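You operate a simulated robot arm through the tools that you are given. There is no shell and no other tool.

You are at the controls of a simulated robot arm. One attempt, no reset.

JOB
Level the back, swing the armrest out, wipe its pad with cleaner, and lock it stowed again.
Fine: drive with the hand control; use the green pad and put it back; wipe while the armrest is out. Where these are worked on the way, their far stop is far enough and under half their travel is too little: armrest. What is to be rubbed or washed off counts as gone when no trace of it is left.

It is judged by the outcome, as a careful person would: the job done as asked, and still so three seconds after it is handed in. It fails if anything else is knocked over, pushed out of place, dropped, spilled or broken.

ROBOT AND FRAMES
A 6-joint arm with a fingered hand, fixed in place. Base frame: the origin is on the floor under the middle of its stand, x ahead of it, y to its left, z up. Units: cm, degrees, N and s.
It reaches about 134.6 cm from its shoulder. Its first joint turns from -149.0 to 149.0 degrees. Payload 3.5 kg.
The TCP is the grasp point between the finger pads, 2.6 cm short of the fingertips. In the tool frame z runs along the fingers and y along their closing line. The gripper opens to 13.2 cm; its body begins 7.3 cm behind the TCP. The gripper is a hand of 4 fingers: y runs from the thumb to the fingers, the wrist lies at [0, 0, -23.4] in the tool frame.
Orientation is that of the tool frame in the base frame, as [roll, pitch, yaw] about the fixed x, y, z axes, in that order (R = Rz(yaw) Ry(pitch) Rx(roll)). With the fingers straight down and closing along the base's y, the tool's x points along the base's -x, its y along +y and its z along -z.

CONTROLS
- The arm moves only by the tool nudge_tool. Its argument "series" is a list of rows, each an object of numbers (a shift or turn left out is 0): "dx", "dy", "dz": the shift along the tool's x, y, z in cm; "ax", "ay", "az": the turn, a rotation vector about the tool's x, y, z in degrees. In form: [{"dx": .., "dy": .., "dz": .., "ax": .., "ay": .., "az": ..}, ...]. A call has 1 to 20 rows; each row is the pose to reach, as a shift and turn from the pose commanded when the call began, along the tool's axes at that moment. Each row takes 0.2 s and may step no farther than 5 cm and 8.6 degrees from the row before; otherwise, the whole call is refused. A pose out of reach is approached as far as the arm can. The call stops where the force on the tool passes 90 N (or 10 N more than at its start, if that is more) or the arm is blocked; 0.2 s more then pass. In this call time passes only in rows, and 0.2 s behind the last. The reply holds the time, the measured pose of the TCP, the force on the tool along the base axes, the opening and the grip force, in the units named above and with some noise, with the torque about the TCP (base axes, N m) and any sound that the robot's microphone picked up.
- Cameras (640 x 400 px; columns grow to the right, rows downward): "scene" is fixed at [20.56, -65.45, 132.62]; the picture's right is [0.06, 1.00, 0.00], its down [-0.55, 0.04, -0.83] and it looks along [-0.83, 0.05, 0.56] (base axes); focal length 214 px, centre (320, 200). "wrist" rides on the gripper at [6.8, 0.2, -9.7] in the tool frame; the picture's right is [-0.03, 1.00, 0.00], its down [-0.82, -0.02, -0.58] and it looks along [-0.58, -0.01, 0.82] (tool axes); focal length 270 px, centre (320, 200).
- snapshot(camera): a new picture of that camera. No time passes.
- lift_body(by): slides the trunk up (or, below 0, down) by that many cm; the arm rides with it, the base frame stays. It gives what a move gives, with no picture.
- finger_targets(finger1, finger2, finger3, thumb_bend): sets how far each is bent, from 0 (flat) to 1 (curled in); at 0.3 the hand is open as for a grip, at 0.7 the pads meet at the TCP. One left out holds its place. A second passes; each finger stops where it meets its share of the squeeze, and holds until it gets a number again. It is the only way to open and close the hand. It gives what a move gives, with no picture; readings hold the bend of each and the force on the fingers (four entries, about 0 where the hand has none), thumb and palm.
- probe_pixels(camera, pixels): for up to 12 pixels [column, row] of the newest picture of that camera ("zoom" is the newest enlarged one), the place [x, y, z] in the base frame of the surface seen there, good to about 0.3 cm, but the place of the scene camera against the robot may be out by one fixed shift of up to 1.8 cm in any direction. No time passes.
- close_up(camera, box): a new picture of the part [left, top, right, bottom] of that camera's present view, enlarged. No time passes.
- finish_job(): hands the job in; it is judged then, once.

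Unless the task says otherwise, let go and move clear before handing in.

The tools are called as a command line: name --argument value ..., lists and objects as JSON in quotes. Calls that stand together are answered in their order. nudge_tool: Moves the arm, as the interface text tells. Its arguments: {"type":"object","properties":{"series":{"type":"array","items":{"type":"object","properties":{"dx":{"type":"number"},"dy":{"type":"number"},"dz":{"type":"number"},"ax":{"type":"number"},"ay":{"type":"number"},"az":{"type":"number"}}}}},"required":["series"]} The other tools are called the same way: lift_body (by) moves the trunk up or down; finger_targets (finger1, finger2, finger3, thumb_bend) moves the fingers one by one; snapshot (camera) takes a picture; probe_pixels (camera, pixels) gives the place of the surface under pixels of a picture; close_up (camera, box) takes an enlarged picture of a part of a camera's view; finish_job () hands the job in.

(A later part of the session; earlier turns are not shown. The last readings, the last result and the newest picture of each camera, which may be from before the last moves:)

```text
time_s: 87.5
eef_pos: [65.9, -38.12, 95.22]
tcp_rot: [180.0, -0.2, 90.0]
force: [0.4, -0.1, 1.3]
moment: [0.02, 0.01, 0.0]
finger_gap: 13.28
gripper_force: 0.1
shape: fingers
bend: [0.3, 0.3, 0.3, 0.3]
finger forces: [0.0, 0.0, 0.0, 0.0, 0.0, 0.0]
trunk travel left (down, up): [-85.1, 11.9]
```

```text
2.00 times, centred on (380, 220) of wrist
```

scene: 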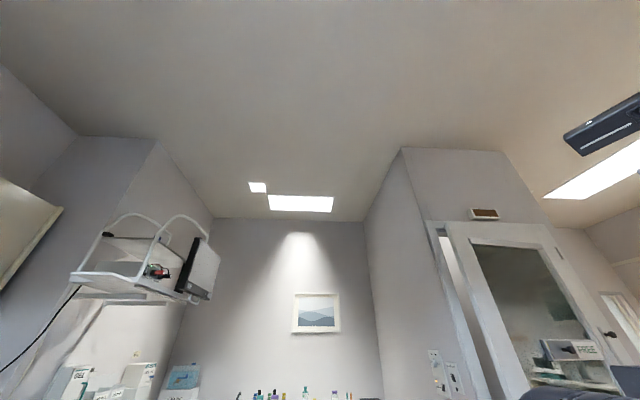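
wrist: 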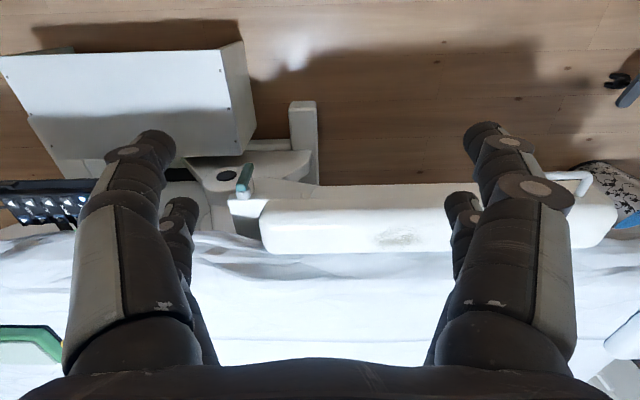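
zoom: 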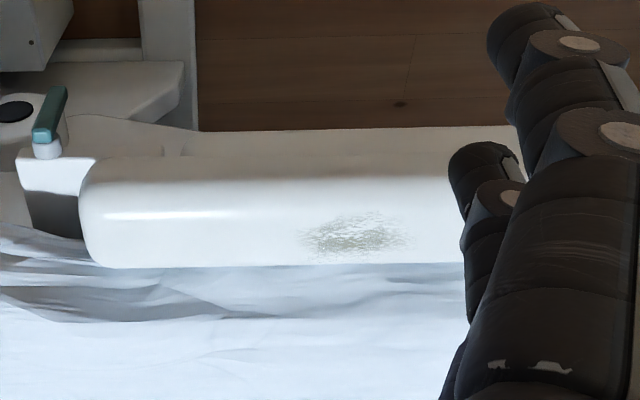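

The armrest has a lever (teal) at its root and a smudge at zoom (355,232). I'll probe lever ends, housing, armrest edges, the smudge and the far-end bar.

probe_pixels --camera "wrist" --pixels '[[249, 165], [243, 185], [242, 194], [233, 202], [238, 215], [265, 205], [270, 245], [395, 240], [395, 185], [380, 200], [440, 245], [260, 195]]'

probe_pixels --camera "wrist" --pixels '[[375, 240], [420, 240], [395, 232], [395, 246], [580, 180], [565, 177], [590, 190], [600, 215], [610, 235], [228, 178], [303, 120], [300, 175]]'

close_up --camera "wrist" --box '[520, 120, 640, 280]'

```text
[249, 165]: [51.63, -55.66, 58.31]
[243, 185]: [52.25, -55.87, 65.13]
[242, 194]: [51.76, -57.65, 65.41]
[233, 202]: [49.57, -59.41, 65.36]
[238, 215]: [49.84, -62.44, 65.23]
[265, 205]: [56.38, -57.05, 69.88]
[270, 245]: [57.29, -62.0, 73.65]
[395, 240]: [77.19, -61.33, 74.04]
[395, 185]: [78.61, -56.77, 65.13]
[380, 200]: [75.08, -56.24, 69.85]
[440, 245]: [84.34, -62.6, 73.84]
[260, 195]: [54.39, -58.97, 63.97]
```

```text
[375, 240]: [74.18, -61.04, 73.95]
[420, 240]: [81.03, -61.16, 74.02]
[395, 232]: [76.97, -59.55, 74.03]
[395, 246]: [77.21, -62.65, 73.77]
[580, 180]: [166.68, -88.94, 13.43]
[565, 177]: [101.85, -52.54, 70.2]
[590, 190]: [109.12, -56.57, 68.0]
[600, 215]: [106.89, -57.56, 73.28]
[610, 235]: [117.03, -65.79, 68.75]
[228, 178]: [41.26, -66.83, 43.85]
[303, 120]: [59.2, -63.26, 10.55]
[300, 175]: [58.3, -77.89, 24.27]
```

```text
2.50 times, centred on (580, 200) of wrist
```

zoom: 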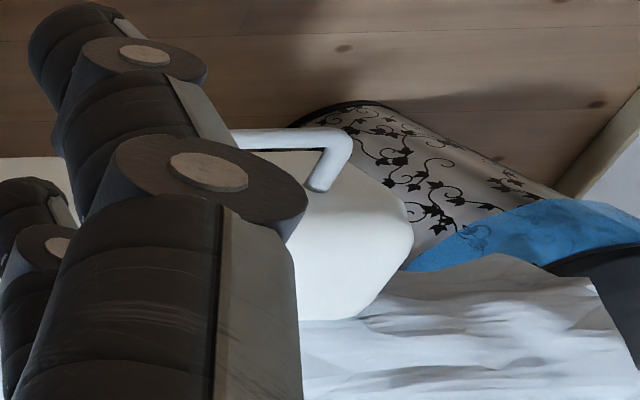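

The lever is a bar on a horizontal shaft at (51.8,-57,65.3), hanging straight down to z≈58; the armrest pad runs x 55–111, top z 74, smudge at (77,-61.2,74), with a grab bar near x≈100–110, y≈-52.5. Before going low I need to know how my own arm links sit above the couch, so I'll turn the camera toward them.

nudge_tool --series '[{"az": 8.4}, {"az": 16.8}, {"az": 25.2}, {"az": 33.6}, {"az": 42}, {"az": 50.4}, {"az": 58.8}, {"az": 66}]'

nudge_tool --series '[{"ay": -8, "dz": -0.23}, {"ay": -16, "dz": -0.9}, {"ay": -24, "dz": -2.02}, {"ay": -32, "dz": -3.56}, {"ay": -40, "dz": -5.47}]'

snapshot --camera "wrist"

```text
time_s: 89.3
eef_pos: [65.74, -38.26, 95.31]
tcp_rot: [-179.8, 0.0, 23.8]
force: [0.7, 0.0, 1.0]
moment: [-0.04, 0.0, -0.02]
finger_gap: 13.26
gripper_force: 0.0
shape: fingers
bend: [0.3, 0.3, 0.3, 0.3]
finger forces: [0.1, 0.1, 0.1, 0.0, 0.0, 0.0]
trunk travel left (down, up): [-85.1, 11.9]
```

```text
time_s: 90.5
eef_pos: [65.73, -38.36, 100.63]
tcp_rot: [179.7, 39.6, 24.1]
force: [-0.5, 0.1, 0.4]
moment: [0.02, 0.04, 0.0]
finger_gap: 13.28
gripper_force: 0.1
shape: fingers
bend: [0.3, 0.3, 0.3, 0.3]
finger forces: [0.1, 0.1, 0.0, 0.0, 0.1, 0.0]
trunk travel left (down, up): [-85.1, 11.9]
```

```text
taken
```

wrist: 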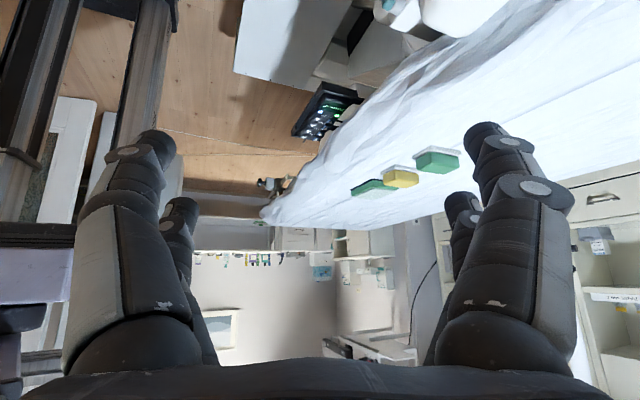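

No arm link shows over the couch here, so the elbow must be on the other (floor) side; dark parts at the left (20,240–340) are likely the column/shoulder. I'll zoom and probe there.

close_up --camera "wrist" --box '[0, 0, 200, 400]'

probe_pixels --camera "wrist" --pixels '[[20, 240], [15, 320], [60, 235], [20, 280], [15, 370], [30, 100], [140, 60], [35, 345], [8, 390], [50, 360]]'

```text
1.00 times, centred on (100, 200) of wrist (not enlarged: the box is as wide or as high as the picture)
```

zoom: 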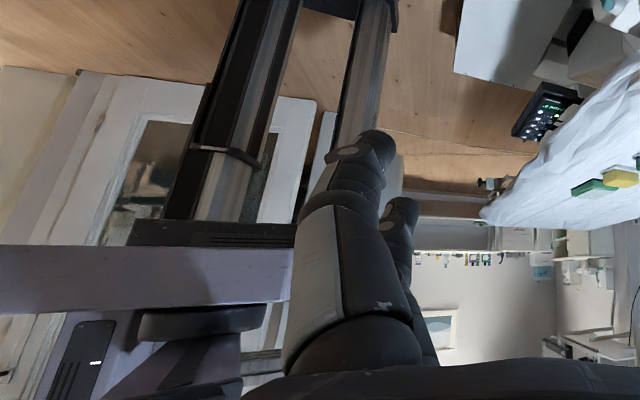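

```text
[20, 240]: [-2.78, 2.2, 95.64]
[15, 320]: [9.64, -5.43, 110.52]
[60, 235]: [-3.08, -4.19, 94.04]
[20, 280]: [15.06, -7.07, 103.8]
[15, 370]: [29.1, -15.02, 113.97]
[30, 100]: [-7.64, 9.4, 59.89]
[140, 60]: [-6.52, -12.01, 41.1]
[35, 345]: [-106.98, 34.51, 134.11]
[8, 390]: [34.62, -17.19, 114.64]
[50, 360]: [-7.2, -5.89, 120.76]
```

The dark column/shoulder and a grey link are on the floor side (link underside ~15 cm below wrist level), so the couch side is clear. My plan: point the hand horizontally at the lever (-y), with the roll axis on the lever's shaft, grip the bar and roll. First undo the tilt and turn to yaw 90.

nudge_tool --series '[{"ay": 8, "dx": 0, "dz": 0}, {"ay": 16}, {"ay": 24}, {"ay": 32}, {"ay": 39.8}]'

nudge_tool --series '[{"az": -8.3}, {"az": -16.6}, {"az": -24.9}, {"az": -33.2}, {"az": -41.5}, {"az": -49.8}, {"az": -58.1}, {"az": -66}]'

```text
time_s: 91.7
eef_pos: [65.85, -38.09, 95.35]
tcp_rot: [-179.8, 0.1, 24.0]
force: [-0.7, -0.3, 0.2]
moment: [0.03, -0.02, 0.01]
finger_gap: 13.3
gripper_force: 0.2
shape: fingers
bend: [0.3, 0.3, 0.3, 0.3]
finger forces: [0.1, 0.0, 0.0, 0.1, 0.1, 0.1]
out of reach, approached as far as the arm can: row 1, 2, 3, 4, 5
trunk travel left (down, up): [-85.1, 11.9]
```

```text
time_s: 93.5
eef_pos: [65.92, -38.29, 95.28]
tcp_rot: [-179.9, 0.0, 90.3]
force: [1.1, 0.1, -0.1]
moment: [0.0, -0.01, -0.02]
finger_gap: 13.28
gripper_force: 0.0
shape: fingers
bend: [0.3, 0.3, 0.3, 0.3]
finger forces: [0.1, 0.0, 0.0, 0.0, 0.0, 0.1]
trunk travel left (down, up): [-85.1, 11.9]
```

Upright again at yaw 90. I'll move to (51.8,-27) and then tilt the hand to point horizontally toward -y while keeping the wrist in place.

nudge_tool --series '[{"dx": 2.8, "dy": -3.5}, {"dx": 5.6, "dy": -7}, {"dx": 8.4, "dy": -10.5}, {"dx": 11.2, "dy": -14.1}]'

nudge_tool --series '[{"dx": -3.33, "dz": -0.24, "ay": -8.18}, {"dx": -6.59, "dz": -0.95, "ay": -16.36}, {"dx": -9.72, "dz": -2.12, "ay": -24.55}, {"dx": -12.65, "dz": -3.72, "ay": -32.73}, {"dx": -15.32, "dz": -5.72, "ay": -40.91}, {"dx": -17.68, "dz": -8.08, "ay": -49.09}, {"dx": -19.68, "dz": -10.75, "ay": -57.27}, {"dx": -21.28, "dz": -13.68, "ay": -65.45}, {"dx": -22.45, "dz": -16.81, "ay": -73.64}, {"dx": -23.16, "dz": -20.07, "ay": -81.82}, {"dx": -23.4, "dz": -23.4, "ay": -90}]'

snapshot --camera "wrist"

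```text
time_s: 94.5
eef_pos: [51.5, -26.88, 95.37]
tcp_rot: [-179.8, -0.1, 90.0]
force: [0.2, -0.9, -0.3]
moment: [-0.06, 0.01, 0.01]
finger_gap: 13.29
gripper_force: 0.0
shape: fingers
bend: [0.3, 0.3, 0.3, 0.3]
finger forces: [0.1, 0.0, 0.0, 0.0, 0.1, 0.0]
trunk travel left (down, up): [-85.1, 11.9]
```

```text
time_s: 96.9
eef_pos: [51.79, -50.45, 118.64]
tcp_rot: [-58.7, 89.7, -148.7]
force: [0.5, -0.1, -0.5]
moment: [-0.02, -0.02, 0.01]
finger_gap: 13.28
gripper_force: 0.1
shape: fingers
bend: [0.3, 0.3, 0.3, 0.3]
finger forces: [0.0, 0.1, 0.1, 0.0, 0.0, 0.0]
trunk travel left (down, up): [-85.1, 11.9]
```

```text
taken
```

wrist: 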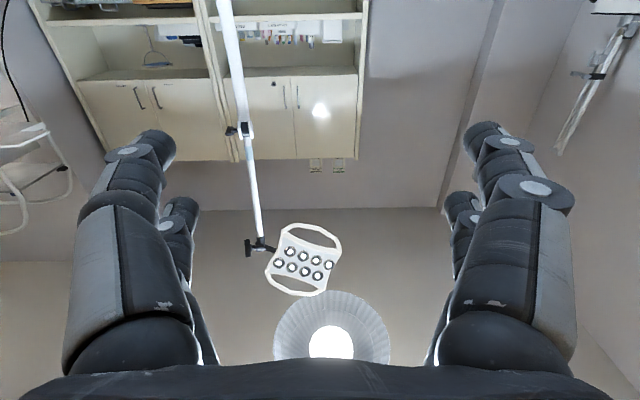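

The hand now points horizontally to -y with TCP at (51.8,-50.5,118.6). I'll lower toward the lever height in stages and look.

lift_body --by -30

lift_body --by -20

snapshot --camera "wrist"

```text
time_s: 99.9
eef_pos: [51.73, -50.5, 88.65]
tcp_rot: [-93.8, 89.8, 176.2]
force: [-0.8, 0.0, -0.4]
moment: [0.0, 0.0, -0.04]
finger_gap: 13.3
gripper_force: 0.0
shape: fingers
bend: [0.3, 0.3, 0.3, 0.3]
finger forces: [0.0, 0.0, 0.1, 0.0, 0.0, 0.0]
trunk travel left (down, up): [-55.1, 41.9]
```

```text
time_s: 102.0
eef_pos: [51.64, -50.45, 68.7]
tcp_rot: [-93.8, 89.8, 176.2]
force: [0.1, -0.7, -0.5]
moment: [-0.01, -0.02, 0.03]
finger_gap: 13.28
gripper_force: 0.1
shape: fingers
bend: [0.3, 0.3, 0.3, 0.3]
finger forces: [0.0, 0.1, 0.0, 0.0, 0.0, 0.1]
trunk travel left (down, up): [-35.1, 61.9]
```

```text
taken
```

wrist: 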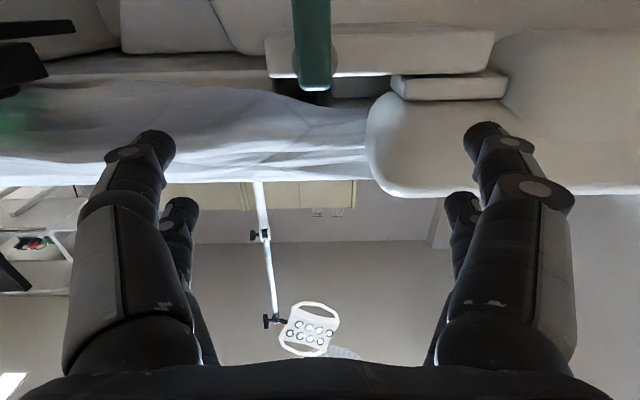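

The lever bar appears at (312,45), pointing down (image is inverted). I'll lower 3.4 cm more and probe the lever geometry precisely.

lift_body --by -3.4

snapshot --camera "wrist"

close_up --camera "wrist" --box '[220, 0, 420, 160]'

probe_pixels --camera "wrist" --pixels '[[312, 20], [312, 60], [312, 85], [298, 60], [327, 60], [312, 100], [280, 100], [340, 100], [400, 110], [312, 110], [450, 150], [330, 95]]'

```text
time_s: 102.8
eef_pos: [51.65, -50.53, 65.22]
tcp_rot: [-93.6, 89.8, 176.4]
force: [-0.3, 0.1, -0.8]
moment: [0.0, -0.02, -0.01]
finger_gap: 13.29
gripper_force: 0.0
shape: fingers
bend: [0.3, 0.3, 0.3, 0.3]
finger forces: [0.1, 0.0, 0.0, 0.0, 0.0, 0.0]
trunk travel left (down, up): [-31.7, 65.3]
```

```text
taken
```

wrist: 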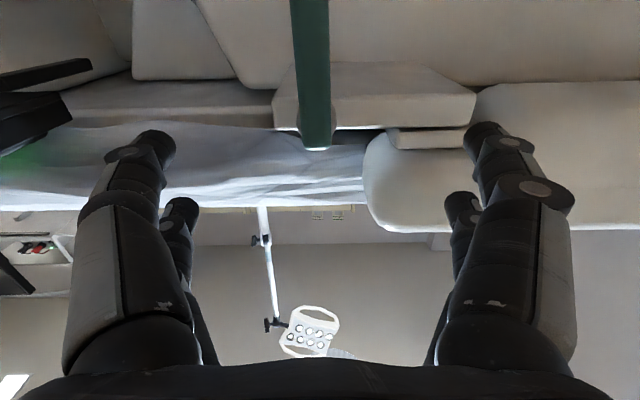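

```text
2.50 times, centred on (320, 80) of wrist
```

zoom: 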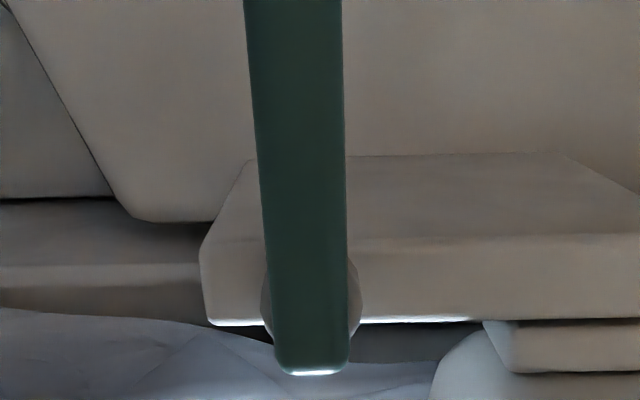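

```text
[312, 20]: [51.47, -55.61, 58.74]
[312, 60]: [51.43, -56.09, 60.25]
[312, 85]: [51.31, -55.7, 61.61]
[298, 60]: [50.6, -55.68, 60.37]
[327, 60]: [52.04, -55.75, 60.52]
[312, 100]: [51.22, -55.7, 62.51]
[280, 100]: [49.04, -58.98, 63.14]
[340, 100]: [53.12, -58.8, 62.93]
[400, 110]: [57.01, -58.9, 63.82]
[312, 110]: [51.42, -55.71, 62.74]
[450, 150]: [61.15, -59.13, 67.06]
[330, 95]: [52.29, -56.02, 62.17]
```

The bar spans x 50.6–52.1, front face y=-55.7, hub center ≈(51.4, 64.2), housing face at y=-58.9. I'll curl fingers 2 and 3, narrow thumb and finger 1, center on the shaft axis and approach.

finger_targets --finger1 0.5 --finger2 1.0 --finger3 1.0 --thumb_bend 0.5

lift_body --by -1.0

snapshot --camera "wrist"

probe_pixels --camera "wrist" --pixels '[[250, 130], [390, 130], [240, 150], [400, 150]]'

```text
time_s: 103.8
eef_pos: [51.71, -50.37, 65.17]
tcp_rot: [-93.6, 89.8, 176.7]
force: [-0.2, 0.8, 0.1]
moment: [0.0, 0.0, -0.01]
finger_gap: 6.67
gripper_force: 0.1
shape: fingers
bend: [0.5, 0.74, 0.74, 0.5]
finger forces: [0.0, 0.0, 0.1, 0.0, 0.0, 0.1]
trunk travel left (down, up): [-31.7, 65.3]
```

```text
time_s: 104.4
eef_pos: [51.76, -50.39, 64.21]
tcp_rot: [-93.3, 89.9, 176.9]
force: [0.2, -0.4, -0.2]
moment: [0.01, -0.01, -0.04]
finger_gap: 6.65
gripper_force: 0.0
shape: fingers
bend: [0.5, 0.74, 0.74, 0.5]
finger forces: [0.0, 0.1, 0.0, 0.0, 0.0, 0.0]
trunk travel left (down, up): [-30.7, 66.3]
```

```text
taken
```

wrist: 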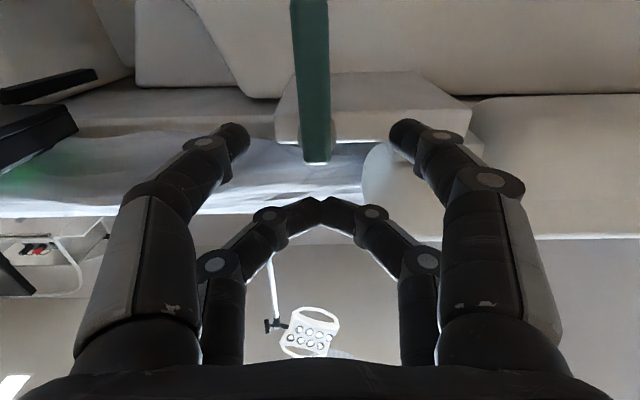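

```text
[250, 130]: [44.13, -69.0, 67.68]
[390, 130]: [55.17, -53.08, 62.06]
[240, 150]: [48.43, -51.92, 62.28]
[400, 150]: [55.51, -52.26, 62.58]
```

Fingers 2 and 3 met each other at 0.74. I'll curl finger 2 fully first and then finger 3, so both stay out of the way.

finger_targets --finger2 1.0 --finger3 0.3

finger_targets --finger2 1.0 --finger3 1.0

nudge_tool --series '[{"dy": -0.35, "dz": 1.5}, {"dy": -0.35, "dz": 3}]'

snapshot --camera "wrist"

```text
time_s: 105.4
eef_pos: [51.81, -50.54, 64.21]
tcp_rot: [-93.5, 89.8, 176.4]
force: [-0.8, -0.2, -0.5]
moment: [0.01, 0.01, -0.03]
finger_gap: 6.66
gripper_force: 0.1
shape: fingers
bend: [0.5, 1.0, 0.3, 0.5]
finger forces: [0.0, 0.1, 0.0, 0.1, 0.0, 0.0]
trunk travel left (down, up): [-30.7, 66.3]
```

```text
time_s: 106.4
eef_pos: [51.72, -50.47, 64.3]
tcp_rot: [-93.6, 89.8, 176.4]
force: [-1.1, -0.1, -0.5]
moment: [0.0, 0.04, -0.02]
finger_gap: 6.64
gripper_force: 0.0
shape: fingers
bend: [0.5, 1.0, 0.87, 0.5]
finger forces: [0.1, 0.0, 0.0, 0.1, 0.1, 0.0]
trunk travel left (down, up): [-30.7, 66.3]
```

```text
time_s: 107.0
eef_pos: [51.38, -53.59, 64.23]
tcp_rot: [-103.4, 89.8, 166.6]
force: [0.5, 0.5, 0.3]
moment: [-0.01, -0.01, -0.01]
finger_gap: 6.64
gripper_force: 0.0
shape: fingers
bend: [0.5, 1.0, 0.87, 0.5]
finger forces: [0.0, 0.0, 0.0, 0.0, 0.0, 0.1]
trunk travel left (down, up): [-30.7, 66.3]
```

```text
taken
```

wrist: 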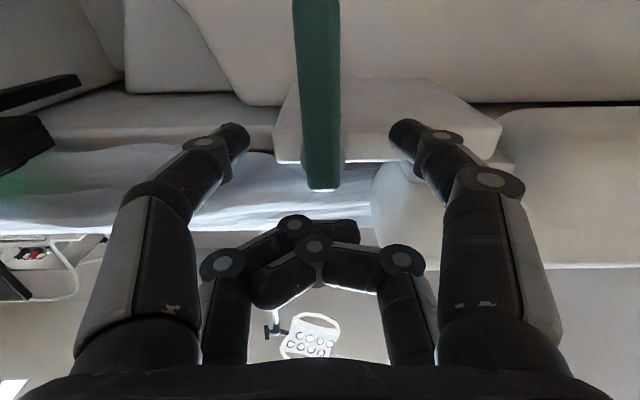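

The bar is centered between thumb and finger 1. I'll advance 1.4 cm and close those two on it.

nudge_tool --series '[{"dz": 0.7}, {"dz": 1.4}]'

finger_targets --finger1 0.7 --thumb_bend 0.7

snapshot --camera "wrist"

```text
time_s: 107.6
eef_pos: [51.36, -54.9, 64.18]
tcp_rot: [-100.5, 89.8, 169.5]
force: [0.0, 0.2, 0.4]
moment: [0.02, 0.01, -0.01]
finger_gap: 6.66
gripper_force: 0.1
shape: fingers
bend: [0.5, 1.0, 0.87, 0.5]
finger forces: [0.0, 0.0, 0.0, 0.0, 0.1, 0.0]
trunk travel left (down, up): [-30.7, 66.3]
```

```text
time_s: 108.6
eef_pos: [51.3, -54.83, 64.15]
tcp_rot: [-101.8, 89.8, 168.2]
force: [0.2, -1.9, 1.3]
moment: [-0.06, -0.01, 0.03]
finger_gap: 1.52
gripper_force: 4.6
shape: fingers
bend: [0.65, 1.0, 0.87, 0.68]
finger forces: [3.8, 0.0, 0.1, 0.0, 3.7, 0.0]
trunk travel left (down, up): [-30.7, 66.3]
```

```text
taken
```

wrist: 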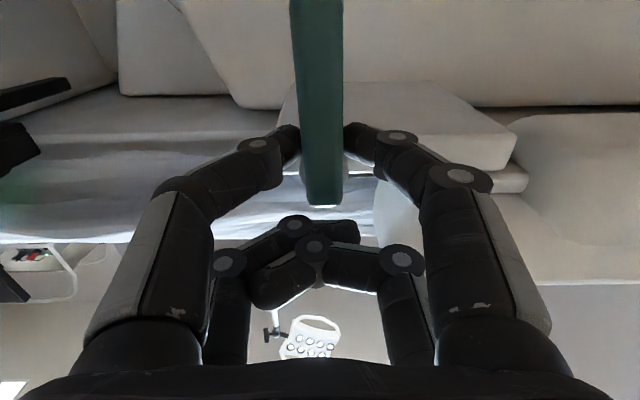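

The bar is held (about 3.8 N each side, gap 1.5 cm). I'll tighten slightly and test a small roll toward +x, reading the torque.

finger_targets --finger1 0.85 --thumb_bend 0.85

nudge_tool --series '[{"az": 2}, {"az": 4}]'

```text
time_s: 109.6
eef_pos: [51.16, -54.95, 64.24]
tcp_rot: [-109.7, 89.8, 160.3]
force: [-14.7, -10.0, -0.6]
moment: [-0.21, 0.21, -0.14]
finger_gap: 1.35
gripper_force: 13.7
shape: fingers
bend: [0.65, 1.0, 0.87, 0.66]
finger forces: [6.6, 0.1, 0.0, 0.0, 20.3, 0.0]
trunk travel left (down, up): [-30.7, 66.3]
```

```text
time_s: 110.2
eef_pos: [51.17, -54.91, 64.31]
tcp_rot: [91.0, 86.1, 0.9]
force: [-16.6, -10.4, -2.4]
moment: [-0.15, 0.35, -0.27]
finger_gap: 1.36
gripper_force: 14.1
shape: fingers
bend: [0.65, 1.0, 0.87, 0.65]
finger forces: [5.8, 0.0, 0.0, 0.1, 22.5, 0.0]
trunk travel left (down, up): [-30.7, 66.3]
```

The torque is small so far. I'll look at whether the bar followed the 4° roll.

snapshot --camera "wrist"

nudge_tool --series '[{"az": 3}, {"az": 6}, {"az": 9}]'

snapshot --camera "wrist"

```text
taken
```

wrist: 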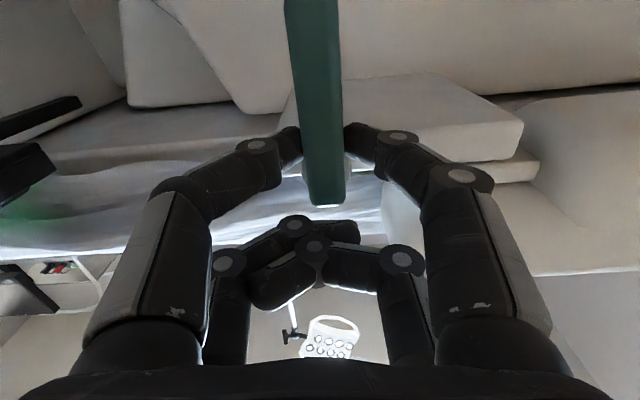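

```text
time_s: 111.0
eef_pos: [51.04, -54.98, 64.27]
tcp_rot: [90.2, 77.2, 0.1]
force: [-20.2, -7.8, -2.2]
moment: [-0.1, 0.51, -0.36]
finger_gap: 1.38
gripper_force: 16.1
shape: fingers
bend: [0.66, 1.0, 0.87, 0.63]
finger forces: [5.5, 0.0, 0.1, 0.1, 26.3, 0.1]
trunk travel left (down, up): [-30.7, 66.3]
```

```text
taken
```

wrist: 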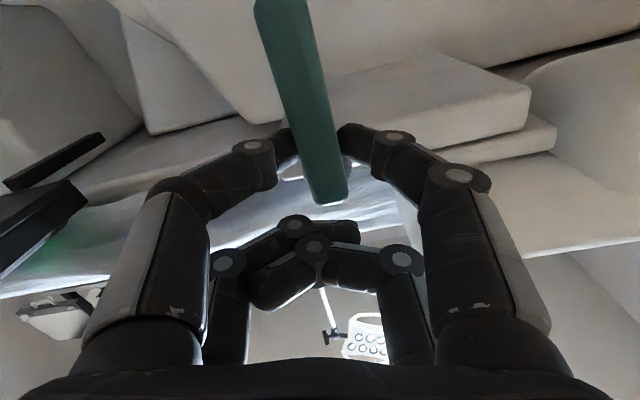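

The bar stayed vertical while the hand rolled 13°, so +x doesn't give (or needs more torque). I'll roll back and try the other way.

nudge_tool --series '[{"az": -4}, {"az": -8}, {"az": -13}, {"az": -16}, {"az": -19}, {"az": -22}]'

snapshot --camera "wrist"

```text
time_s: 112.4
eef_pos: [51.37, -54.98, 64.21]
tcp_rot: [-90.1, 80.6, 179.9]
force: [-6.0, -8.4, 3.1]
moment: [-0.22, -0.06, 0.04]
finger_gap: 1.39
gripper_force: 13.3
shape: fingers
bend: [0.66, 1.0, 0.87, 0.67]
finger forces: [10.2, 0.1, 0.1, 0.0, 16.7, 0.0]
trunk travel left (down, up): [-30.7, 66.3]
```

```text
taken
```

wrist: 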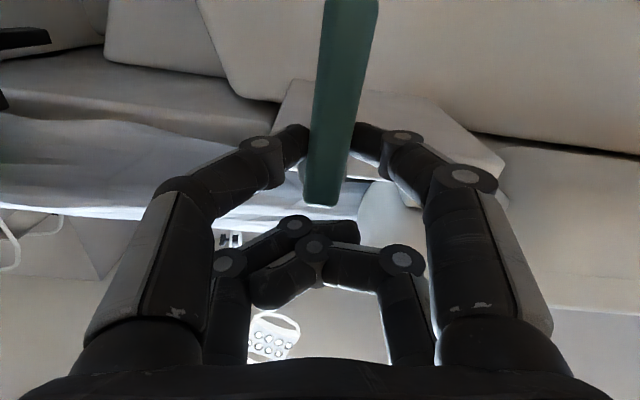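

Again the bar stayed put and only the pads slipped; a 2 cm arm is too short. I'll open, roll level, drop 3 cm to hold nearer the bar's end, and push sideways there.

finger_targets --finger1 0.5 --thumb_bend 0.5

nudge_tool --series '[{"az": 4.5}, {"az": 9.2}]'

lift_body --by -3.2

snapshot --camera "wrist"

```text
time_s: 113.4
eef_pos: [51.33, -54.96, 64.2]
tcp_rot: [-90.0, 80.8, 179.7]
force: [-0.3, 0.2, -0.1]
moment: [-0.01, 0.0, 0.02]
finger_gap: 6.53
gripper_force: 0.0
shape: fingers
bend: [0.5, 1.0, 0.87, 0.5]
finger forces: [0.0, 0.1, 0.0, 0.0, 0.1, 0.1]
trunk travel left (down, up): [-30.7, 66.3]
```

```text
time_s: 114.0
eef_pos: [51.4, -54.92, 64.22]
tcp_rot: [90.1, 90.0, 0.2]
force: [1.1, 0.1, 0.0]
moment: [0.02, 0.01, 0.05]
finger_gap: 6.54
gripper_force: 0.0
shape: fingers
bend: [0.5, 1.0, 0.87, 0.5]
finger forces: [0.0, 0.0, 0.1, 0.1, 0.0, 0.0]
trunk travel left (down, up): [-30.7, 66.3]
```

```text
time_s: 114.8
eef_pos: [51.38, -54.91, 61.07]
tcp_rot: [-97.6, 90.0, 172.3]
force: [0.1, -0.2, 0.2]
moment: [0.0, -0.03, 0.01]
finger_gap: 6.53
gripper_force: 0.2
shape: fingers
bend: [0.5, 1.0, 0.87, 0.5]
finger forces: [0.0, 0.0, 0.0, 0.0, 0.1, 0.1]
trunk travel left (down, up): [-27.5, 69.5]
```

```text
taken
```

wrist: 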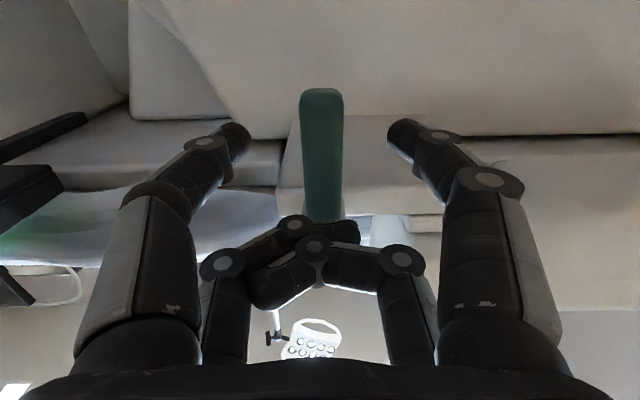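

Now the bar's lower end (322,90) shows, z≈56.7; the fingers sit about 5 cm below the hub. I'll close on it and push sideways a little toward -x first.

finger_targets --finger1 0.68 --thumb_bend 0.68

nudge_tool --series '[{"dy": -0.4}, {"dy": -0.8}, {"dy": -1.2}]'

snapshot --camera "wrist"

```text
time_s: 115.8
eef_pos: [51.41, -54.87, 61.04]
tcp_rot: [-99.5, 90.0, 170.3]
force: [-0.4, -0.5, 0.9]
moment: [0.01, -0.01, -0.05]
finger_gap: 1.59
gripper_force: 2.5
shape: fingers
bend: [0.65, 1.0, 0.87, 0.67]
finger forces: [2.3, 0.1, 0.0, 0.0, 2.2, 0.0]
trunk travel left (down, up): [-27.5, 69.5]
```

```text
time_s: 116.6
eef_pos: [50.21, -54.96, 61.05]
tcp_rot: [-75.9, 89.9, -165.9]
force: [2.1, 0.0, -0.2]
moment: [0.0, -0.01, 0.01]
finger_gap: 1.6
gripper_force: 3.5
shape: fingers
bend: [0.64, 1.0, 0.87, 0.67]
finger forces: [3.8, 0.1, 0.0, 0.0, 2.2, 0.1]
trunk travel left (down, up): [-27.5, 69.5]
```

```text
taken
```

wrist: 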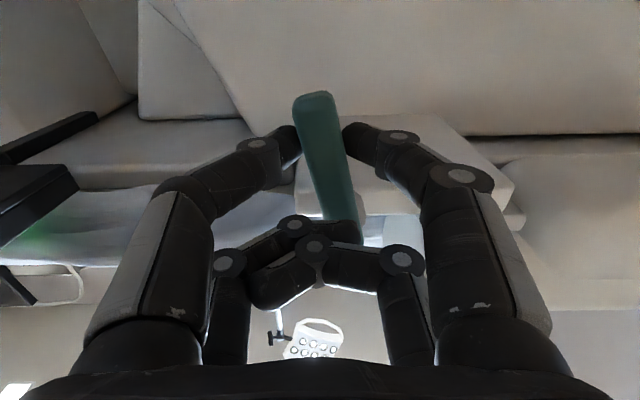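

The bar turned easily toward -x (about 13° now, only 2 N). I'll follow it around: roll the hand in step, shift, and raise the trunk in small increments.

nudge_tool --series '[{"dy": 0.25, "az": -6.5}, {"dy": 0.5, "az": -13}]'

lift_body --by 0.4

nudge_tool --series '[{"dx": 0.1, "dy": -0.43, "az": -8}, {"dx": 0.2, "dy": -0.85, "az": -16}]'

snapshot --camera "wrist"

```text
time_s: 117.2
eef_pos: [50.64, -54.75, 61.05]
tcp_rot: [-90.0, 76.9, 180.0]
force: [0.5, 0.3, -0.2]
moment: [0.0, -0.01, 0.01]
finger_gap: 1.57
gripper_force: 2.6
shape: fingers
bend: [0.65, 1.0, 0.87, 0.67]
finger forces: [2.5, 0.1, 0.0, 0.0, 2.7, 0.0]
trunk travel left (down, up): [-27.5, 69.5]
```

```text
time_s: 117.7
eef_pos: [50.67, -54.94, 61.46]
tcp_rot: [-90.1, 77.0, 179.9]
force: [-0.2, 0.5, -2.5]
moment: [0.09, 0.02, -0.01]
finger_gap: 1.55
gripper_force: 2.5
shape: fingers
bend: [0.65, 1.0, 0.87, 0.67]
finger forces: [2.9, 0.1, 0.1, 0.1, 2.2, 0.0]
trunk travel left (down, up): [-27.9, 69.1]
```

```text
time_s: 118.3
eef_pos: [49.76, -54.92, 61.48]
tcp_rot: [-90.1, 60.8, -180.0]
force: [1.9, -0.3, 2.7]
moment: [-0.07, -0.02, 0.04]
finger_gap: 1.55
gripper_force: 2.1
shape: fingers
bend: [0.65, 1.0, 0.87, 0.67]
finger forces: [3.0, 0.0, 0.0, 0.0, 2.2, 0.0]
trunk travel left (down, up): [-27.9, 69.1]
```

```text
taken
```

wrist: 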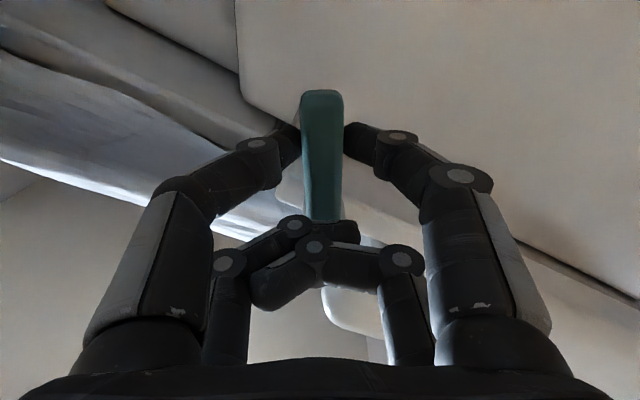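

The bar follows nicely (about 29°). I'll continue the same way to about 60°.

lift_body --by 0.5

nudge_tool --series '[{"dx": 0.14, "dy": -0.26, "az": -8}, {"dx": 0.29, "dy": -0.52, "az": -16}]'

lift_body --by 0.66

nudge_tool --series '[{"dx": 0.18, "dy": -0.18, "az": -7.5}, {"dx": 0.35, "dy": -0.35, "az": -15}]'

snapshot --camera "wrist"

```text
time_s: 118.8
eef_pos: [49.74, -54.96, 61.87]
tcp_rot: [-90.0, 61.1, 179.7]
force: [-1.3, -0.4, -3.0]
moment: [0.03, -0.02, -0.05]
finger_gap: 1.58
gripper_force: 2.8
shape: fingers
bend: [0.65, 1.0, 0.87, 0.67]
finger forces: [3.0, 0.1, 0.0, 0.0, 2.3, 0.0]
trunk travel left (down, up): [-28.4, 68.6]
```

```text
time_s: 119.4
eef_pos: [49.19, -54.86, 61.88]
tcp_rot: [-90.0, 44.8, -179.9]
force: [3.3, -0.3, 2.3]
moment: [-0.06, -0.01, 0.08]
finger_gap: 1.56
gripper_force: 2.6
shape: fingers
bend: [0.64, 1.0, 0.87, 0.67]
finger forces: [2.9, 0.0, 0.0, 0.0, 2.3, 0.0]
trunk travel left (down, up): [-28.4, 68.6]
```

```text
time_s: 120.0
eef_pos: [49.1, -54.91, 62.52]
tcp_rot: [-90.2, 45.0, 179.9]
force: [-2.7, -0.3, -2.5]
moment: [0.05, 0.04, -0.04]
finger_gap: 1.58
gripper_force: 2.5
shape: fingers
bend: [0.64, 1.0, 0.87, 0.67]
finger forces: [2.7, 0.0, 0.0, 0.0, 2.4, 0.0]
trunk travel left (down, up): [-29.1, 67.9]
```

```text
time_s: 120.6
eef_pos: [48.74, -55.0, 62.56]
tcp_rot: [-90.0, 29.8, -179.9]
force: [3.3, 0.5, 0.6]
moment: [-0.02, 0.0, 0.07]
finger_gap: 1.57
gripper_force: 2.3
shape: fingers
bend: [0.64, 1.0, 0.87, 0.67]
finger forces: [3.0, 0.1, 0.0, 0.0, 2.0, 0.1]
trunk travel left (down, up): [-29.1, 67.9]
```

```text
taken
```

wrist: 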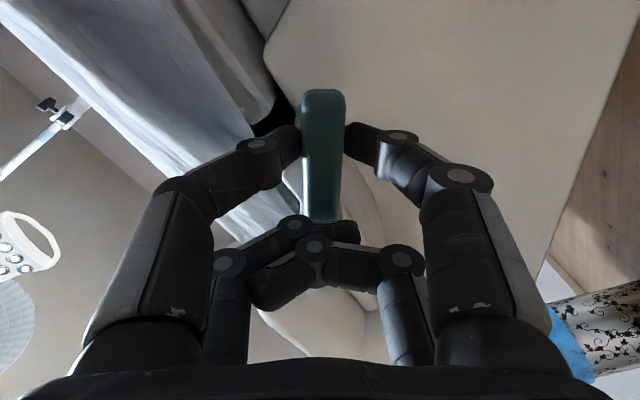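

Turned about 60° with the bar still held and low force. I'll continue to 90° or until a stop/click.

lift_body --by 0.75

nudge_tool --series '[{"dx": 0.13, "dy": -0.08, "az": -7.5}, {"dx": 0.27, "dy": -0.16, "az": -15}]'

lift_body --by 0.82

nudge_tool --series '[{"dx": 0.05, "dy": -0.02, "az": -7.5}, {"dx": 0.11, "dy": -0.03, "az": -15}]'

snapshot --camera "wrist"

```text
time_s: 121.2
eef_pos: [48.64, -54.96, 63.28]
tcp_rot: [-90.0, 30.1, 179.9]
force: [-0.3, 2.0, -6.5]
moment: [0.16, -0.02, 0.0]
finger_gap: 1.72
gripper_force: 2.3
shape: fingers
bend: [0.63, 1.0, 0.87, 0.68]
finger forces: [5.2, 0.0, 0.0, 0.1, 0.0, 0.1]
trunk travel left (down, up): [-29.8, 67.2]
```

```text
time_s: 121.8
eef_pos: [48.52, -54.82, 63.27]
tcp_rot: [-90.1, 14.8, -179.8]
force: [12.3, 2.4, -5.0]
moment: [0.2, -0.39, 0.25]
finger_gap: 2.23
gripper_force: 5.4
shape: fingers
bend: [0.6, 1.0, 0.87, 0.68]
finger forces: [10.9, 0.0, 0.0, 0.1, 0.0, 0.0]
trunk travel left (down, up): [-29.8, 67.2]
```

```text
time_s: 122.3
eef_pos: [48.35, -55.01, 64.19]
tcp_rot: [-90.1, 14.9, 180.0]
force: [8.5, 5.3, -9.4]
moment: [0.4, -0.39, 0.13]
finger_gap: 3.05
gripper_force: 6.6
shape: fingers
bend: [0.57, 1.0, 0.87, 0.68]
finger forces: [12.8, 0.0, 0.0, 0.0, 0.0, 0.1]
trunk travel left (down, up): [-30.7, 66.3]
```

```text
time_s: 122.9
eef_pos: [48.77, -54.91, 63.92]
tcp_rot: [-90.2, -0.1, -179.5]
force: [26.6, -1.5, -13.9]
moment: [0.26, -1.21, 0.64]
finger_gap: 3.54
gripper_force: 12.4
shape: fingers
bend: [0.52, 1.0, 0.87, 0.68]
finger forces: [24.6, 0.1, 0.0, 0.0, 0.0, 0.0]
trunk travel left (down, up): [-30.7, 66.3]
```

```text
taken
```

wrist: 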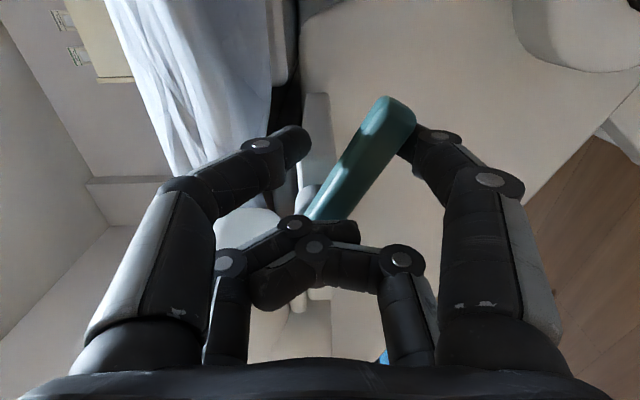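

The lever hit its stop at about 60–65° (finger force rose to 25 N). I'll roll back to match that angle, open the fingers and see whether the lever stays.

nudge_tool --series '[{"az": 8}, {"az": 16}, {"az": 25}]'

finger_targets --finger1 0.45 --thumb_bend 0.45

snapshot --camera "wrist"

```text
refused: row 3 steps farther than a row can; nothing moved
```

```text
time_s: 123.9
eef_pos: [48.25, -54.92, 63.96]
tcp_rot: [-90.1, 0.0, -179.9]
force: [0.6, 0.5, -0.1]
moment: [0.01, -0.04, -0.02]
finger_gap: 8.3
gripper_force: 0.2
shape: fingers
bend: [0.45, 1.0, 0.87, 0.45]
finger forces: [0.1, 0.0, 0.1, 0.0, 0.1, 0.1]
trunk travel left (down, up): [-30.7, 66.3]
```

```text
taken
```

wrist: 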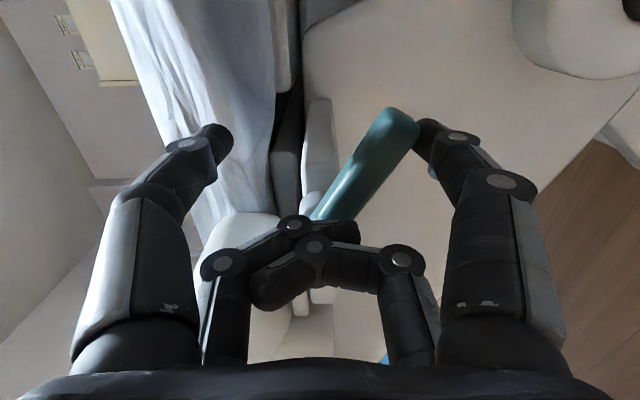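

The lever stays turned by itself at ~60°, presumably unlocked. I'll back straight away from it (+y) and roll the hand level again.

nudge_tool --series '[{"dz": -2}, {"dz": -4}, {"dz": -6}]'

nudge_tool --series '[{"az": 8.2}, {"az": 16.4}, {"az": 24.6}, {"az": 32.8}, {"az": 41}, {"az": 49.2}, {"az": 57.4}, {"az": 65.6}, {"az": 73.8}, {"az": 82}, {"az": 90}]'

snapshot --camera "wrist"

```text
time_s: 124.7
eef_pos: [48.2, -48.82, 64.19]
tcp_rot: [-90.0, 0.0, 180.0]
force: [0.8, -0.6, -1.1]
moment: [0.01, 0.01, -0.03]
finger_gap: 8.3
gripper_force: 0.1
shape: fingers
bend: [0.45, 1.0, 0.87, 0.45]
finger forces: [0.0, 0.0, 0.0, 0.1, 0.1, 0.1]
trunk travel left (down, up): [-30.7, 66.3]
```

```text
time_s: 127.1
eef_pos: [48.33, -49.02, 64.05]
tcp_rot: [91.7, 89.9, 1.8]
force: [-0.1, -0.6, -0.6]
moment: [-0.01, 0.03, -0.01]
finger_gap: 8.32
gripper_force: 0.1
shape: fingers
bend: [0.45, 1.0, 0.87, 0.45]
finger forces: [0.0, 0.1, 0.0, 0.1, 0.1, 0.0]
trunk travel left (down, up): [-30.7, 66.3]
```

```text
taken
```

wrist: 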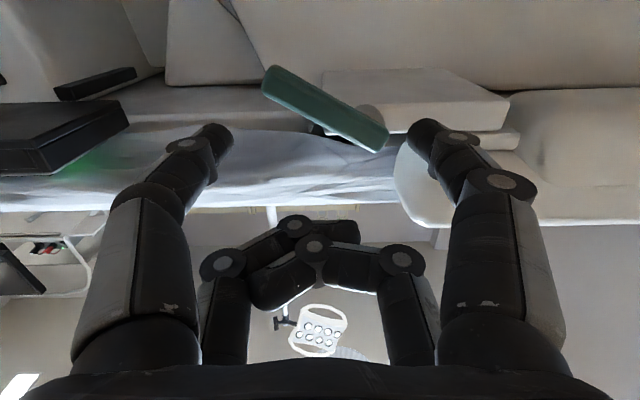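

The lever now points down toward -x at ~60° from its old position. Next I'll back off, raise to z≈70 and travel along +x to view the grab bar near x≈104.

nudge_tool --series '[{"dz": -3.5}, {"dz": -7}, {"dz": -7, "dy": 4.5}, {"dz": -7, "dy": 9}, {"dz": -7, "dy": 13.5}, {"dz": -7, "dy": 18}, {"dz": -7, "dy": 22.5}, {"dz": -7, "dy": 27}, {"dz": -7, "dy": 31.5}, {"dz": -7, "dy": 36}, {"dz": -7, "dy": 40.5}, {"dz": -7, "dy": 45}, {"dz": -7, "dy": 49.5}, {"dz": -7, "dy": 54}]'

lift_body --by 4

snapshot --camera "wrist"

```text
time_s: 130.1
eef_pos: [102.36, -42.07, 64.2]
tcp_rot: [-177.0, 89.9, 92.9]
force: [-0.2, -0.2, -0.2]
moment: [0.02, 0.02, 0.03]
finger_gap: 8.28
gripper_force: 0.2
shape: fingers
bend: [0.45, 1.0, 0.87, 0.45]
finger forces: [0.0, 0.0, 0.0, 0.0, 0.2, 0.0]
out of reach, approached as far as the arm can: row 2
trunk travel left (down, up): [-30.7, 66.3]
```

```text
time_s: 130.9
eef_pos: [102.25, -41.92, 68.16]
tcp_rot: [-169.3, 89.9, 100.6]
force: [0.3, -0.3, 0.5]
moment: [-0.02, -0.02, 0.01]
finger_gap: 8.32
gripper_force: 0.0
shape: fingers
bend: [0.45, 1.0, 0.87, 0.45]
finger forces: [0.0, 0.0, 0.0, 0.0, 0.0, 0.0]
trunk travel left (down, up): [-34.7, 62.3]
```

```text
taken
```

wrist: 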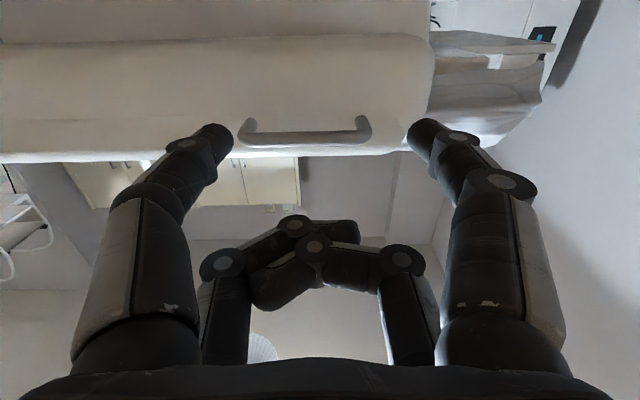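

The grab bar is clearly visible, from (245,130) to (365,130). I'll probe the bar and the armrest side behind it.

close_up --camera "wrist" --box '[210, 60, 410, 180]'

probe_pixels --camera "wrist" --pixels '[[305, 138], [260, 138], [350, 138], [247, 125], [364, 122], [305, 110], [305, 128], [305, 150], [305, 60], [420, 100], [200, 100], [305, 143]]'

```text
3.20 times, centred on (310, 120) of wrist
```

zoom: 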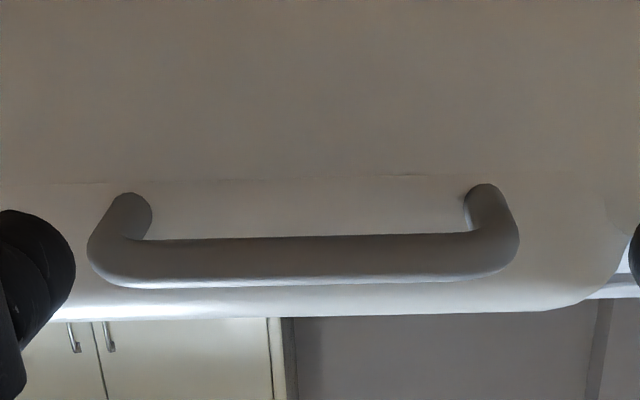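

```text
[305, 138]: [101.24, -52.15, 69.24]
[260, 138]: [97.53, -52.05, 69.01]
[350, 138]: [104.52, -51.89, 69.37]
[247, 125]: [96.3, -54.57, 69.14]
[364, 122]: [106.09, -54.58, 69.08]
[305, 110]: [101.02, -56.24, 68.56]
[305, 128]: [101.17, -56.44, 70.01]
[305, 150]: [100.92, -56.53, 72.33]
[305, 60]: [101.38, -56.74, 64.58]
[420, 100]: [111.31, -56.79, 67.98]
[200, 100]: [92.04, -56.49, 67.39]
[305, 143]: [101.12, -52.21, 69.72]
```

The bar is centered at (101.2,-52.5,69.6), about 1.2 cm thick, with 3.3 cm of room behind it. I'll open the fingers, roll the hand 90° so they straddle it above and below, and look.

finger_targets --finger1 0.4 --finger2 0.4 --finger3 0.3 --thumb_bend 0.4

finger_targets --finger1 0.4 --finger2 0.4 --finger3 0.4 --thumb_bend 0.4

nudge_tool --series '[{"az": -8.2}, {"az": -16.4}, {"az": -24.6}, {"az": -32.8}, {"az": -41}, {"az": -49.2}, {"az": -57.4}, {"az": -65.6}, {"az": -73.8}, {"az": -82}, {"az": -90}]'

lift_body --by 1.4

snapshot --camera "wrist"

```text
time_s: 131.9
eef_pos: [102.3, -41.94, 68.11]
tcp_rot: [-169.5, 89.9, 100.6]
force: [0.6, 0.1, 0.6]
moment: [0.0, 0.01, -0.02]
finger_gap: 9.9
gripper_force: 0.1
shape: fingers
bend: [0.4, 0.4, 0.3, 0.4]
finger forces: [0.1, 0.0, 0.0, 0.1, 0.1, 0.0]
trunk travel left (down, up): [-34.7, 62.3]
```

```text
time_s: 132.9
eef_pos: [102.27, -41.96, 68.18]
tcp_rot: [-168.4, 89.9, 101.6]
force: [-0.3, 0.6, -0.2]
moment: [-0.01, 0.02, -0.01]
finger_gap: 9.91
gripper_force: 0.1
shape: fingers
bend: [0.4, 0.4, 0.4, 0.4]
finger forces: [0.1, 0.1, 0.1, 0.0, 0.0, 0.0]
trunk travel left (down, up): [-34.7, 62.3]
```

```text
time_s: 135.3
eef_pos: [102.37, -42.03, 68.1]
tcp_rot: [-90.1, -0.2, 180.0]
force: [0.4, 0.1, 0.1]
moment: [0.0, -0.02, 0.0]
finger_gap: 9.93
gripper_force: 0.0
shape: fingers
bend: [0.4, 0.4, 0.4, 0.4]
finger forces: [0.1, 0.0, 0.0, 0.0, 0.0, 0.0]
trunk travel left (down, up): [-34.7, 62.3]
```

```text
time_s: 136.0
eef_pos: [102.3, -41.85, 69.58]
tcp_rot: [-90.1, 0.0, 180.0]
force: [-1.3, 0.6, 0.8]
moment: [-0.04, 0.0, 0.02]
finger_gap: 9.97
gripper_force: 0.1
shape: fingers
bend: [0.4, 0.4, 0.4, 0.4]
finger forces: [0.0, 0.0, 0.0, 0.0, 0.0, 0.0]
trunk travel left (down, up): [-36.1, 60.9]
```

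```text
taken
```

wrist: 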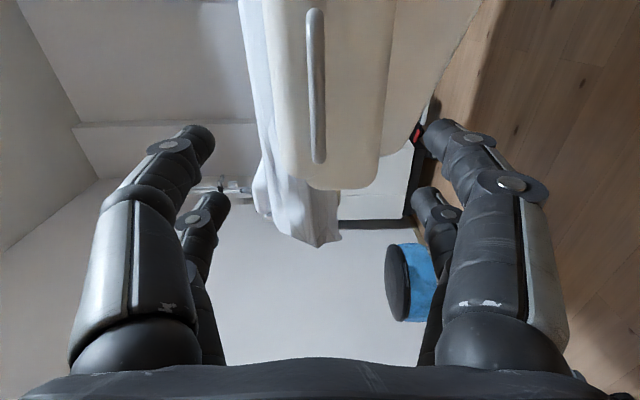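

The bar stands centered between the upper and lower fingers at column 316. I'll advance onto it.

nudge_tool --series '[{"dx": 0.4, "dz": 3}, {"dx": 0.8, "dz": 6}, {"dx": 1.1, "dz": 8.5}]'

snapshot --camera "wrist"

nudge_tool --series '[{"dz": 1}, {"dz": 2}]'

finger_targets --finger1 0.75 --finger2 0.75 --finger3 0.75 --thumb_bend 0.75

snapshot --camera "wrist"

```text
time_s: 136.8
eef_pos: [101.3, -50.4, 69.56]
tcp_rot: [-90.1, 0.0, -180.0]
force: [0.0, 0.2, 0.3]
moment: [-0.01, -0.01, 0.0]
finger_gap: 9.93
gripper_force: 0.1
shape: fingers
bend: [0.4, 0.4, 0.4, 0.4]
finger forces: [0.0, 0.0, 0.1, 0.1, 0.0, 0.1]
trunk travel left (down, up): [-36.1, 60.9]
```

```text
taken
```

wrist: 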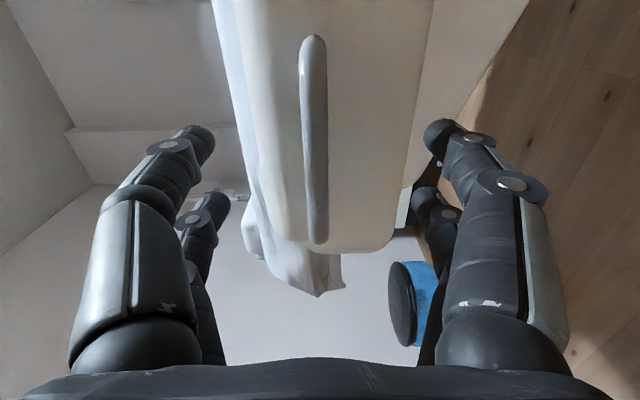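

```text
time_s: 137.4
eef_pos: [101.17, -52.47, 69.59]
tcp_rot: [-90.1, 0.0, -179.8]
force: [0.2, -1.3, 0.4]
moment: [0.0, -0.02, 0.01]
finger_gap: 9.95
gripper_force: 0.1
shape: fingers
bend: [0.4, 0.4, 0.4, 0.4]
finger forces: [0.0, 0.0, 0.1, 0.0, 0.1, 0.0]
trunk travel left (down, up): [-36.1, 60.9]
```

```text
time_s: 138.4
eef_pos: [101.17, -52.43, 69.61]
tcp_rot: [-90.1, 0.1, -179.9]
force: [-0.2, -1.9, 2.7]
moment: [0.03, 0.07, 0.05]
finger_gap: 0.0
gripper_force: 0.0
shape: fingers
bend: [0.73, 0.73, 0.73, 0.72]
finger forces: [0.0, 0.0, 0.0, 0.1, 0.0, 0.0]
trunk travel left (down, up): [-36.1, 60.9]
```

```text
taken
```

wrist: 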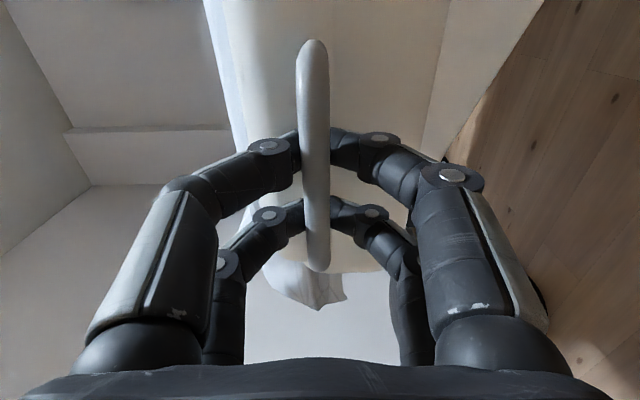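

The fingertips met behind the bar, so it's caged like a hook. I'll pull gently in +y and watch the force.

nudge_tool --series '[{"dz": -0.7}, {"dz": -1.4}, {"dz": -2.1}, {"dz": -2.8}]'

snapshot --camera "wrist"

```text
time_s: 139.4
eef_pos: [101.22, -49.62, 69.53]
tcp_rot: [-90.0, 0.1, -179.9]
force: [-6.4, -6.3, 3.2]
moment: [0.02, 0.04, 0.01]
finger_gap: 0.0
gripper_force: 3.5
shape: fingers
bend: [0.73, 0.74, 0.74, 0.71]
finger forces: [0.1, 0.0, 0.0, 0.0, 7.4, 0.1]
trunk travel left (down, up): [-36.1, 60.9]
```

```text
taken
```

wrist: 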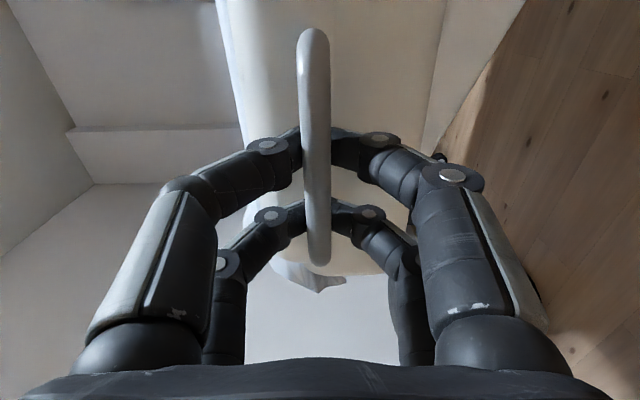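

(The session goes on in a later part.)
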